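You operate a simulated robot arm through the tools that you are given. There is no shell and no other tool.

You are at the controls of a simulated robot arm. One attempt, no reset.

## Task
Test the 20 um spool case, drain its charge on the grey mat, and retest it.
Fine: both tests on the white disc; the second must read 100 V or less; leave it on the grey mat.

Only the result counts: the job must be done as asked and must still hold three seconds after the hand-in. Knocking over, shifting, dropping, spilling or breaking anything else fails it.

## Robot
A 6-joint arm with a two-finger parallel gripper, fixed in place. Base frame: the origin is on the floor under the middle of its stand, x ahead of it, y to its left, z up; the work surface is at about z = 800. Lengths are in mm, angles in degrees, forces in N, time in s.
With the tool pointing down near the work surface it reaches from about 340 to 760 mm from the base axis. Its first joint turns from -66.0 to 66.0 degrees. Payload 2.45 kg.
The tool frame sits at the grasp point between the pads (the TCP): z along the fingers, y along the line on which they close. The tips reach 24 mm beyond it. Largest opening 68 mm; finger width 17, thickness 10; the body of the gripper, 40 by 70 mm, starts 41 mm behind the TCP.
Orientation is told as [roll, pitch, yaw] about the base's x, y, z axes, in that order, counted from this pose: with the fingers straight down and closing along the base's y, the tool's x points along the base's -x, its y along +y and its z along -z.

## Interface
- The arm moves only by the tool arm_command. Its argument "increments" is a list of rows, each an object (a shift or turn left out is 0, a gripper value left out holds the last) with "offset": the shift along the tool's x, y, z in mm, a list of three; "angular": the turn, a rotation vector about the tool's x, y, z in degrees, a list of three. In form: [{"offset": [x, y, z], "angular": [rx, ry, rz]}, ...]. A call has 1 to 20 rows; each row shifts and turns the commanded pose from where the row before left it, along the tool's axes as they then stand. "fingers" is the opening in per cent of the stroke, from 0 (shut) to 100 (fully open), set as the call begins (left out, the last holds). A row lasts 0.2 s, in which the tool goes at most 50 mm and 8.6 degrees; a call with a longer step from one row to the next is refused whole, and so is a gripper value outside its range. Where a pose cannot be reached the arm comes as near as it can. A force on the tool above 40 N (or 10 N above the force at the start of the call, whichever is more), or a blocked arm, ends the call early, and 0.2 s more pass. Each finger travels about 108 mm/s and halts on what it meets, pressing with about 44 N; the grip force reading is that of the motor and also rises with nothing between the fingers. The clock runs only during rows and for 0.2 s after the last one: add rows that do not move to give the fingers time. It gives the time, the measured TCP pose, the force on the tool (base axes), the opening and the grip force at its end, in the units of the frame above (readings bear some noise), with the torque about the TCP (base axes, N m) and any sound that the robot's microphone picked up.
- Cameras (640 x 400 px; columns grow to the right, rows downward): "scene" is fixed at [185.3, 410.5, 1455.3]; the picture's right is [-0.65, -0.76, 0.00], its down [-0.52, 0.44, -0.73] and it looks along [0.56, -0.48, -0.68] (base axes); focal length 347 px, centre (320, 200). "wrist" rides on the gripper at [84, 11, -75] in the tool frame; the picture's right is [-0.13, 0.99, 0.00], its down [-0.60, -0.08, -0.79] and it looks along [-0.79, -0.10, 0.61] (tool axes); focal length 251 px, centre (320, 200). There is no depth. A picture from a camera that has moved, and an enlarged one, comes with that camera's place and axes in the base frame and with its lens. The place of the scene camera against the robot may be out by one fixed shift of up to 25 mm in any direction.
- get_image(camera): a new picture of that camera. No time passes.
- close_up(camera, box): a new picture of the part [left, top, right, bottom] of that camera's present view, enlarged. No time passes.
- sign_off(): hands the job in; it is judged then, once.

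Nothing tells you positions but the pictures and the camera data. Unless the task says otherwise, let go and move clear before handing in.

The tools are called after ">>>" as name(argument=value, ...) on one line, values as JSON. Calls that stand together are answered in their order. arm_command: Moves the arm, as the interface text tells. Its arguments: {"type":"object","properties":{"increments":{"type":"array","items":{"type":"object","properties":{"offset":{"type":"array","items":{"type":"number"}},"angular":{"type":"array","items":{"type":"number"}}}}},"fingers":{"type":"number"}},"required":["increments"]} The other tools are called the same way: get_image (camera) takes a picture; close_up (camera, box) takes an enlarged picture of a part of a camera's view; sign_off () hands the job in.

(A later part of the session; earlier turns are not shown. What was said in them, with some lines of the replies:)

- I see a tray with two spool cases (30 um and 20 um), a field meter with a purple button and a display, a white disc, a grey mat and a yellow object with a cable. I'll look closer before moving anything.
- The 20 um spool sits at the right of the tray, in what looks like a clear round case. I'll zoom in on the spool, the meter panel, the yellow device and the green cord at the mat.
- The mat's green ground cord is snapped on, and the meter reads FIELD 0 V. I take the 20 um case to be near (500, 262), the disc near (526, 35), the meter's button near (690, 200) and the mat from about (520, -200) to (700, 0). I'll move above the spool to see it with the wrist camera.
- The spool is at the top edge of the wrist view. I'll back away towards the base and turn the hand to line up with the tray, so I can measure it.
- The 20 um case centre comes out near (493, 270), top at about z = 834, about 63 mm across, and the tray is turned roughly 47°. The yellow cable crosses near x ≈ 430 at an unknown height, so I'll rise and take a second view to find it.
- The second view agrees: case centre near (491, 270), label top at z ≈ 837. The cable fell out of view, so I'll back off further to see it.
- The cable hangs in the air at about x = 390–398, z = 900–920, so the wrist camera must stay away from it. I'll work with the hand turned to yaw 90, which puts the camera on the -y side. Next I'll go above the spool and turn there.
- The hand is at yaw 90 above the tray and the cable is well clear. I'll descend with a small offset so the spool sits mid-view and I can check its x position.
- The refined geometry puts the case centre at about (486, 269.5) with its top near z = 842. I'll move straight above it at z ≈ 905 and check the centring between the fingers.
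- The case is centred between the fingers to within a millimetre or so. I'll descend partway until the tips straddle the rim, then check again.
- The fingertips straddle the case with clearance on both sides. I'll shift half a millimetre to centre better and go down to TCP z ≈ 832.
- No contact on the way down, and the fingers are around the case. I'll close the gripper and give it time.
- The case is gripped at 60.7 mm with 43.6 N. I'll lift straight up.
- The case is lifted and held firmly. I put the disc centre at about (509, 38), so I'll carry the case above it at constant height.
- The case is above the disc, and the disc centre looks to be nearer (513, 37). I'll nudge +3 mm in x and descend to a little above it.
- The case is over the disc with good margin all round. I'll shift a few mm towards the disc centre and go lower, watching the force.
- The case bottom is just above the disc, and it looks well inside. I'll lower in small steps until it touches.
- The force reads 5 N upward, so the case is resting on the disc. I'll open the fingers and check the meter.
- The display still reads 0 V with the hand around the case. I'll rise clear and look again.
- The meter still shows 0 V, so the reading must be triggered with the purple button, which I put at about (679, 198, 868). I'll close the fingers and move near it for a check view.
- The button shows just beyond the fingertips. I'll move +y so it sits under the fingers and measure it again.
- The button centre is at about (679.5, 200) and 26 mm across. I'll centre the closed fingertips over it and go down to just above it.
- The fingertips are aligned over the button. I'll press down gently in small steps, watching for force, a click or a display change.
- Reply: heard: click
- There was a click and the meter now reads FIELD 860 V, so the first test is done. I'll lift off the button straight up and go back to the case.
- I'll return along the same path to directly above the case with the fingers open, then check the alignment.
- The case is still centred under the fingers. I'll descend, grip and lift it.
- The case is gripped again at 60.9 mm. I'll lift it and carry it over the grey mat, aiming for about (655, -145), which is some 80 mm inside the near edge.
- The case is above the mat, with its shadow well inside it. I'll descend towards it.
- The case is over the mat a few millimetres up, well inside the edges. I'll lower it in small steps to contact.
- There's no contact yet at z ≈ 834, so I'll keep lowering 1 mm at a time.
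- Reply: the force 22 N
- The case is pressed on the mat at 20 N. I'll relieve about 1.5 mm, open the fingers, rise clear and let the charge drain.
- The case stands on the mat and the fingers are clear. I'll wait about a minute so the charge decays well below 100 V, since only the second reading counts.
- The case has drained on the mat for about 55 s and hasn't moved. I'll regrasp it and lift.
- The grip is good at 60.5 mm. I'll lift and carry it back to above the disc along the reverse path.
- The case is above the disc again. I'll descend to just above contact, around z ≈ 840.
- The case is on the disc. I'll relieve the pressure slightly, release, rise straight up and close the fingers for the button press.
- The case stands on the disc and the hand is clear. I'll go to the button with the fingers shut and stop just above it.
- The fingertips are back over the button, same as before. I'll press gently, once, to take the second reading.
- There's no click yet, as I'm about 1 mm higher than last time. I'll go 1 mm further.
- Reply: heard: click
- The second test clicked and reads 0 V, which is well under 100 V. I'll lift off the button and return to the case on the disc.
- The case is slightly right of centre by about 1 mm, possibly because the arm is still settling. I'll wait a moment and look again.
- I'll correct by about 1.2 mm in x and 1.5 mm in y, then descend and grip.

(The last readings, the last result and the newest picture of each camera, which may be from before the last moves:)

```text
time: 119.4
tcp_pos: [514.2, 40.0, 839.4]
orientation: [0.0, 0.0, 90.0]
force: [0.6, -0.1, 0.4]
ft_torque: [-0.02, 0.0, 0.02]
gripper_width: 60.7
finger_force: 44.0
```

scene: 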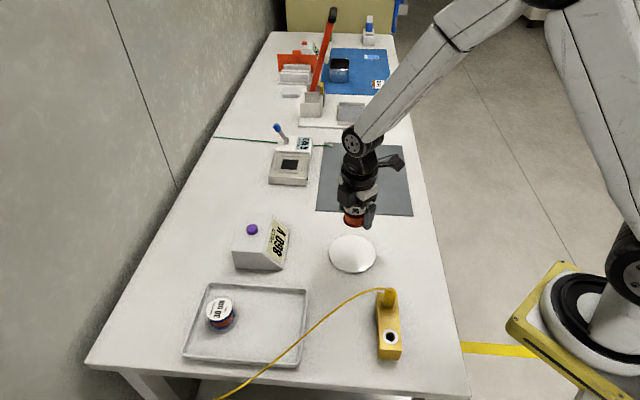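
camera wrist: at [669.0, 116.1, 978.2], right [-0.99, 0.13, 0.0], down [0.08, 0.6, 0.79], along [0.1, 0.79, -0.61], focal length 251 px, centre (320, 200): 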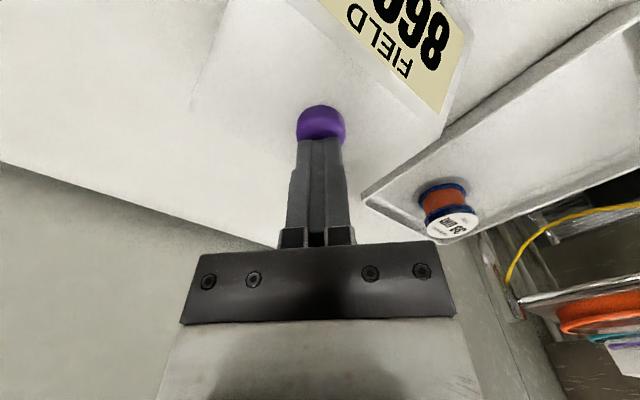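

The case is gripped at 60.7 mm. I'll lift and carry it back to the middle of the mat, then lower to just above it.

>>> arm_command(increments=[{"offset": [0, 0, -6]}, {"offset": [0, 0, -14]}, {"offset": [0, 0, -25]}, {"offset": [0, 0, -25]}, {"offset": [0, 0, -25]}, {"offset": [0, 0, -15]}, {"offset": [15.6, -11.25, 0]}, {"offset": [30, -22.8, 0]}, {"offset": [34, -26, 0]}, {"offset": [34, -26, 0]}, {"offset": [34, -26, 0]}, {"offset": [24, -18, 0]}, {"offset": [12, -9.5, 0]}, {"offset": [0, 0, 0]}])

>>> get_image(camera="scene")

>>> arm_command(increments=[{"offset": [0, 0, 15]}, {"offset": [0, 0, 25]}, {"offset": [0, 0, 25]}, {"offset": [0, 0, 25]}, {"offset": [0, 0, 12]}, {"offset": [0, 0, 6]}, {"offset": [0, 0, 0]}])

>>> close_up(camera="scene", box=[300, 110, 430, 230])

```text
time: 122.4
tcp_pos: [653.2, -145.9, 948.3]
orientation: [0.0, 0.0, 90.0]
force: [0.7, 0.0, -1.0]
ft_torque: [0.03, -0.01, 0.02]
gripper_width: 60.8
finger_force: 44.0
```

```text
taken
```

scene: 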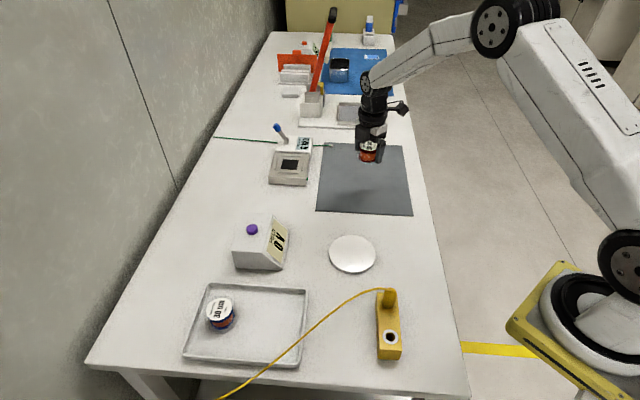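

```text
time: 124.0
tcp_pos: [653.4, -143.0, 840.9]
orientation: [0.1, 0.0, 90.0]
force: [0.6, -0.6, -0.4]
ft_torque: [-0.01, -0.01, -0.01]
gripper_width: 60.7
finger_force: 44.3
```

```text
3.33 times, centred on (365, 170) of scene
camera zoom: at [185.3, 410.5, 1455.3], right [-0.65, -0.76, 0.0], down [-0.52, 0.44, -0.73], along [0.56, -0.48, -0.68], focal length 1158 px, centre (170, 300)
```

zoom: 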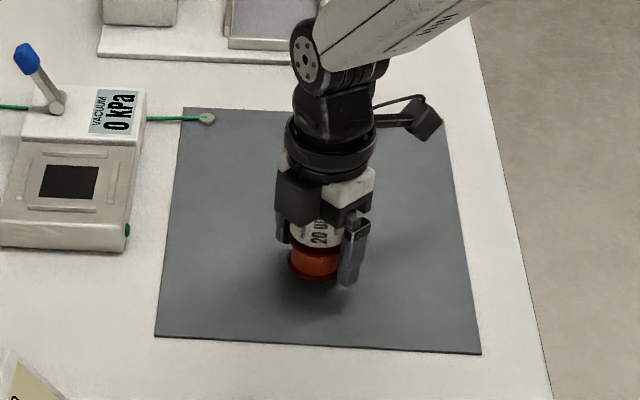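

The case is over the mat in the same place as before. I'll lower in small steps to contact.

>>> arm_command(increments=[{"offset": [0, 0, 2]}, {"offset": [0, 0, 2]}, {"offset": [0, 0, 1]}, {"offset": [0, 0, 1]}, {"offset": [0, 0, 0]}])

>>> arm_command(increments=[{"offset": [0, 0, 1]}, {"offset": [0, 0, 0]}])

```text
time: 125.2
tcp_pos: [653.2, -142.1, 836.3]
orientation: [-0.1, 0.0, 90.1]
force: [0.2, -0.1, -1.6]
ft_torque: [-0.03, 0.01, -0.03]
gripper_width: 60.5
finger_force: 43.8
```

```text
time: 125.8
tcp_pos: [652.7, -143.2, 833.7]
orientation: [0.0, -0.1, 90.0]
force: [-0.6, 0.8, -1.6]
ft_torque: [-0.01, 0.02, -0.01]
gripper_width: 61.0
finger_force: 44.2
```

>>> arm_command(increments=[{"offset": [0, 0, 1]}, {"offset": [0, 0, 0]}])

```text
time: 126.4
tcp_pos: [654.0, -144.5, 832.6]
orientation: [0.0, 0.1, 89.9]
force: [-0.2, -0.3, -0.3]
ft_torque: [0.02, -0.01, 0.03]
gripper_width: 60.7
finger_force: 43.9
```

>>> arm_command(increments=[{"offset": [0, 0, 0.7]}, {"offset": [0, 0, 0]}])

```text
time: 127.0
tcp_pos: [654.4, -144.8, 831.4]
orientation: [-0.1, 0.0, 90.0]
force: [1.0, 0.6, -1.1]
ft_torque: [-0.02, 0.02, 0.01]
gripper_width: 60.5
finger_force: 43.6
```

>>> arm_command(increments=[{"offset": [0, 0, 0.7]}, {"offset": [0, 0, 0]}])

```text
time: 127.6
tcp_pos: [654.8, -144.5, 831.5]
orientation: [-0.1, 0.0, 89.9]
force: [-0.9, 0.0, 4.8]
ft_torque: [0.01, 0.09, 0.0]
gripper_width: 60.4
finger_force: 44.1
```

The force is 4.8 N upward, so the case rests on the mat. I'll open the fingers and rise clear.

>>> arm_command(increments=[{"offset": [0, 0, 0]}, {"offset": [0, 0, 0]}, {"offset": [0, 0, 0]}], fingers=100)

>>> arm_command(increments=[{"offset": [0, 0, -6]}, {"offset": [0, 0, -12]}, {"offset": [0, 0, -20]}, {"offset": [0, 0, -30]}, {"offset": [0, 0, -40]}, {"offset": [0, 0, -40]}, {"offset": [0, 0, -40]}, {"offset": [0, 0, 0]}, {"offset": [0, 0, 0]}])

>>> get_image(camera="scene")

>>> close_up(camera="scene", box=[210, 120, 430, 280])

>>> get_image(camera="wrist")

```text
time: 128.4
tcp_pos: [653.8, -143.9, 830.9]
orientation: [0.0, 0.0, 90.0]
force: [-1.2, 0.2, -0.2]
ft_torque: [0.0, -0.01, -0.01]
gripper_width: 67.8
finger_force: 0.0
```

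```text
time: 130.4
tcp_pos: [654.0, -143.1, 1020.7]
orientation: [0.0, 0.0, 90.0]
force: [0.8, -0.2, -0.2]
ft_torque: [0.0, 0.01, -0.01]
gripper_width: 68.1
finger_force: 0.0
```

```text
taken
```

scene: 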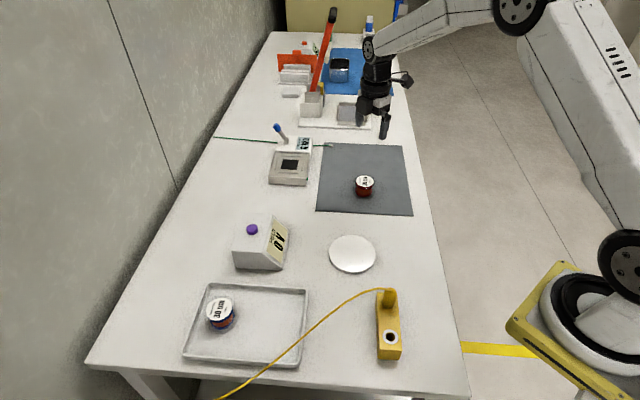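

```text
2.50 times, centred on (320, 200) of scene
camera zoom: at [185.3, 410.5, 1455.3], right [-0.65, -0.76, 0.0], down [-0.52, 0.44, -0.73], along [0.56, -0.48, -0.68], focal length 868 px, centre (320, 200)
```

zoom: 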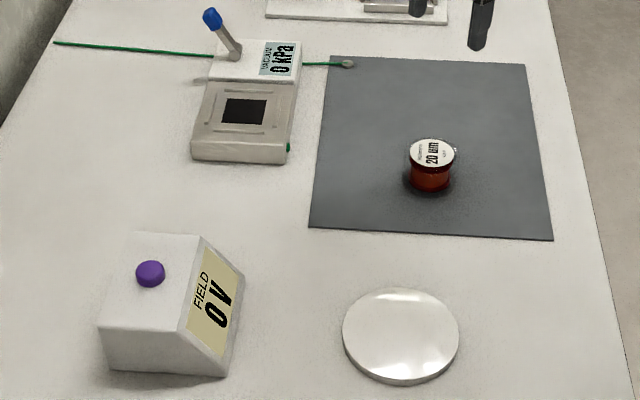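

```text
taken
camera wrist: at [643.4, -227.7, 1096.5], right [-0.99, 0.13, 0.0], down [0.08, 0.6, 0.79], along [0.1, 0.79, -0.61], focal length 251 px, centre (320, 200)
```

wrist: 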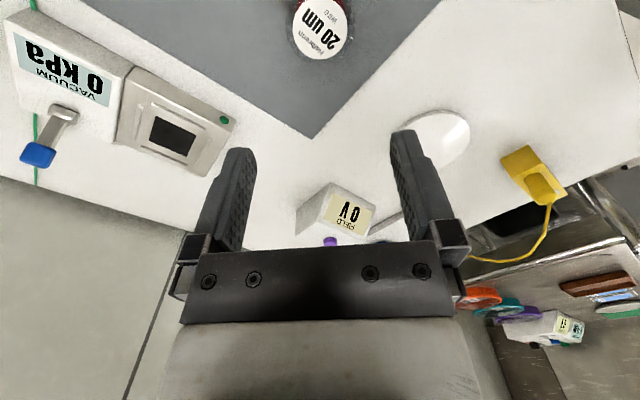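

The 20 um case stands upright well inside the grey mat, and the meter shows the second reading of 0 V. Everything else is where it was and the hand is clear, so I'm handing in.

>>> sign_off()

```text
The job is handed in.
```

The 20 um spool case has been tested, drained and retested. I've handed the job in; no verdict has come back.

- **First test, on the white disc:** 860 V.
- **Drain:** about 55 s released on the grey mat.
- **Second test, on the white disc:** 0 V, under the 100 V limit.
- **Now:** the case is standing upright on the grey mat, well inside its edges. The arm has let go and moved clear.

The meter only took a reading when its purple button was pressed, so I pressed it once per test. In the final pictures nothing else on the table had moved.
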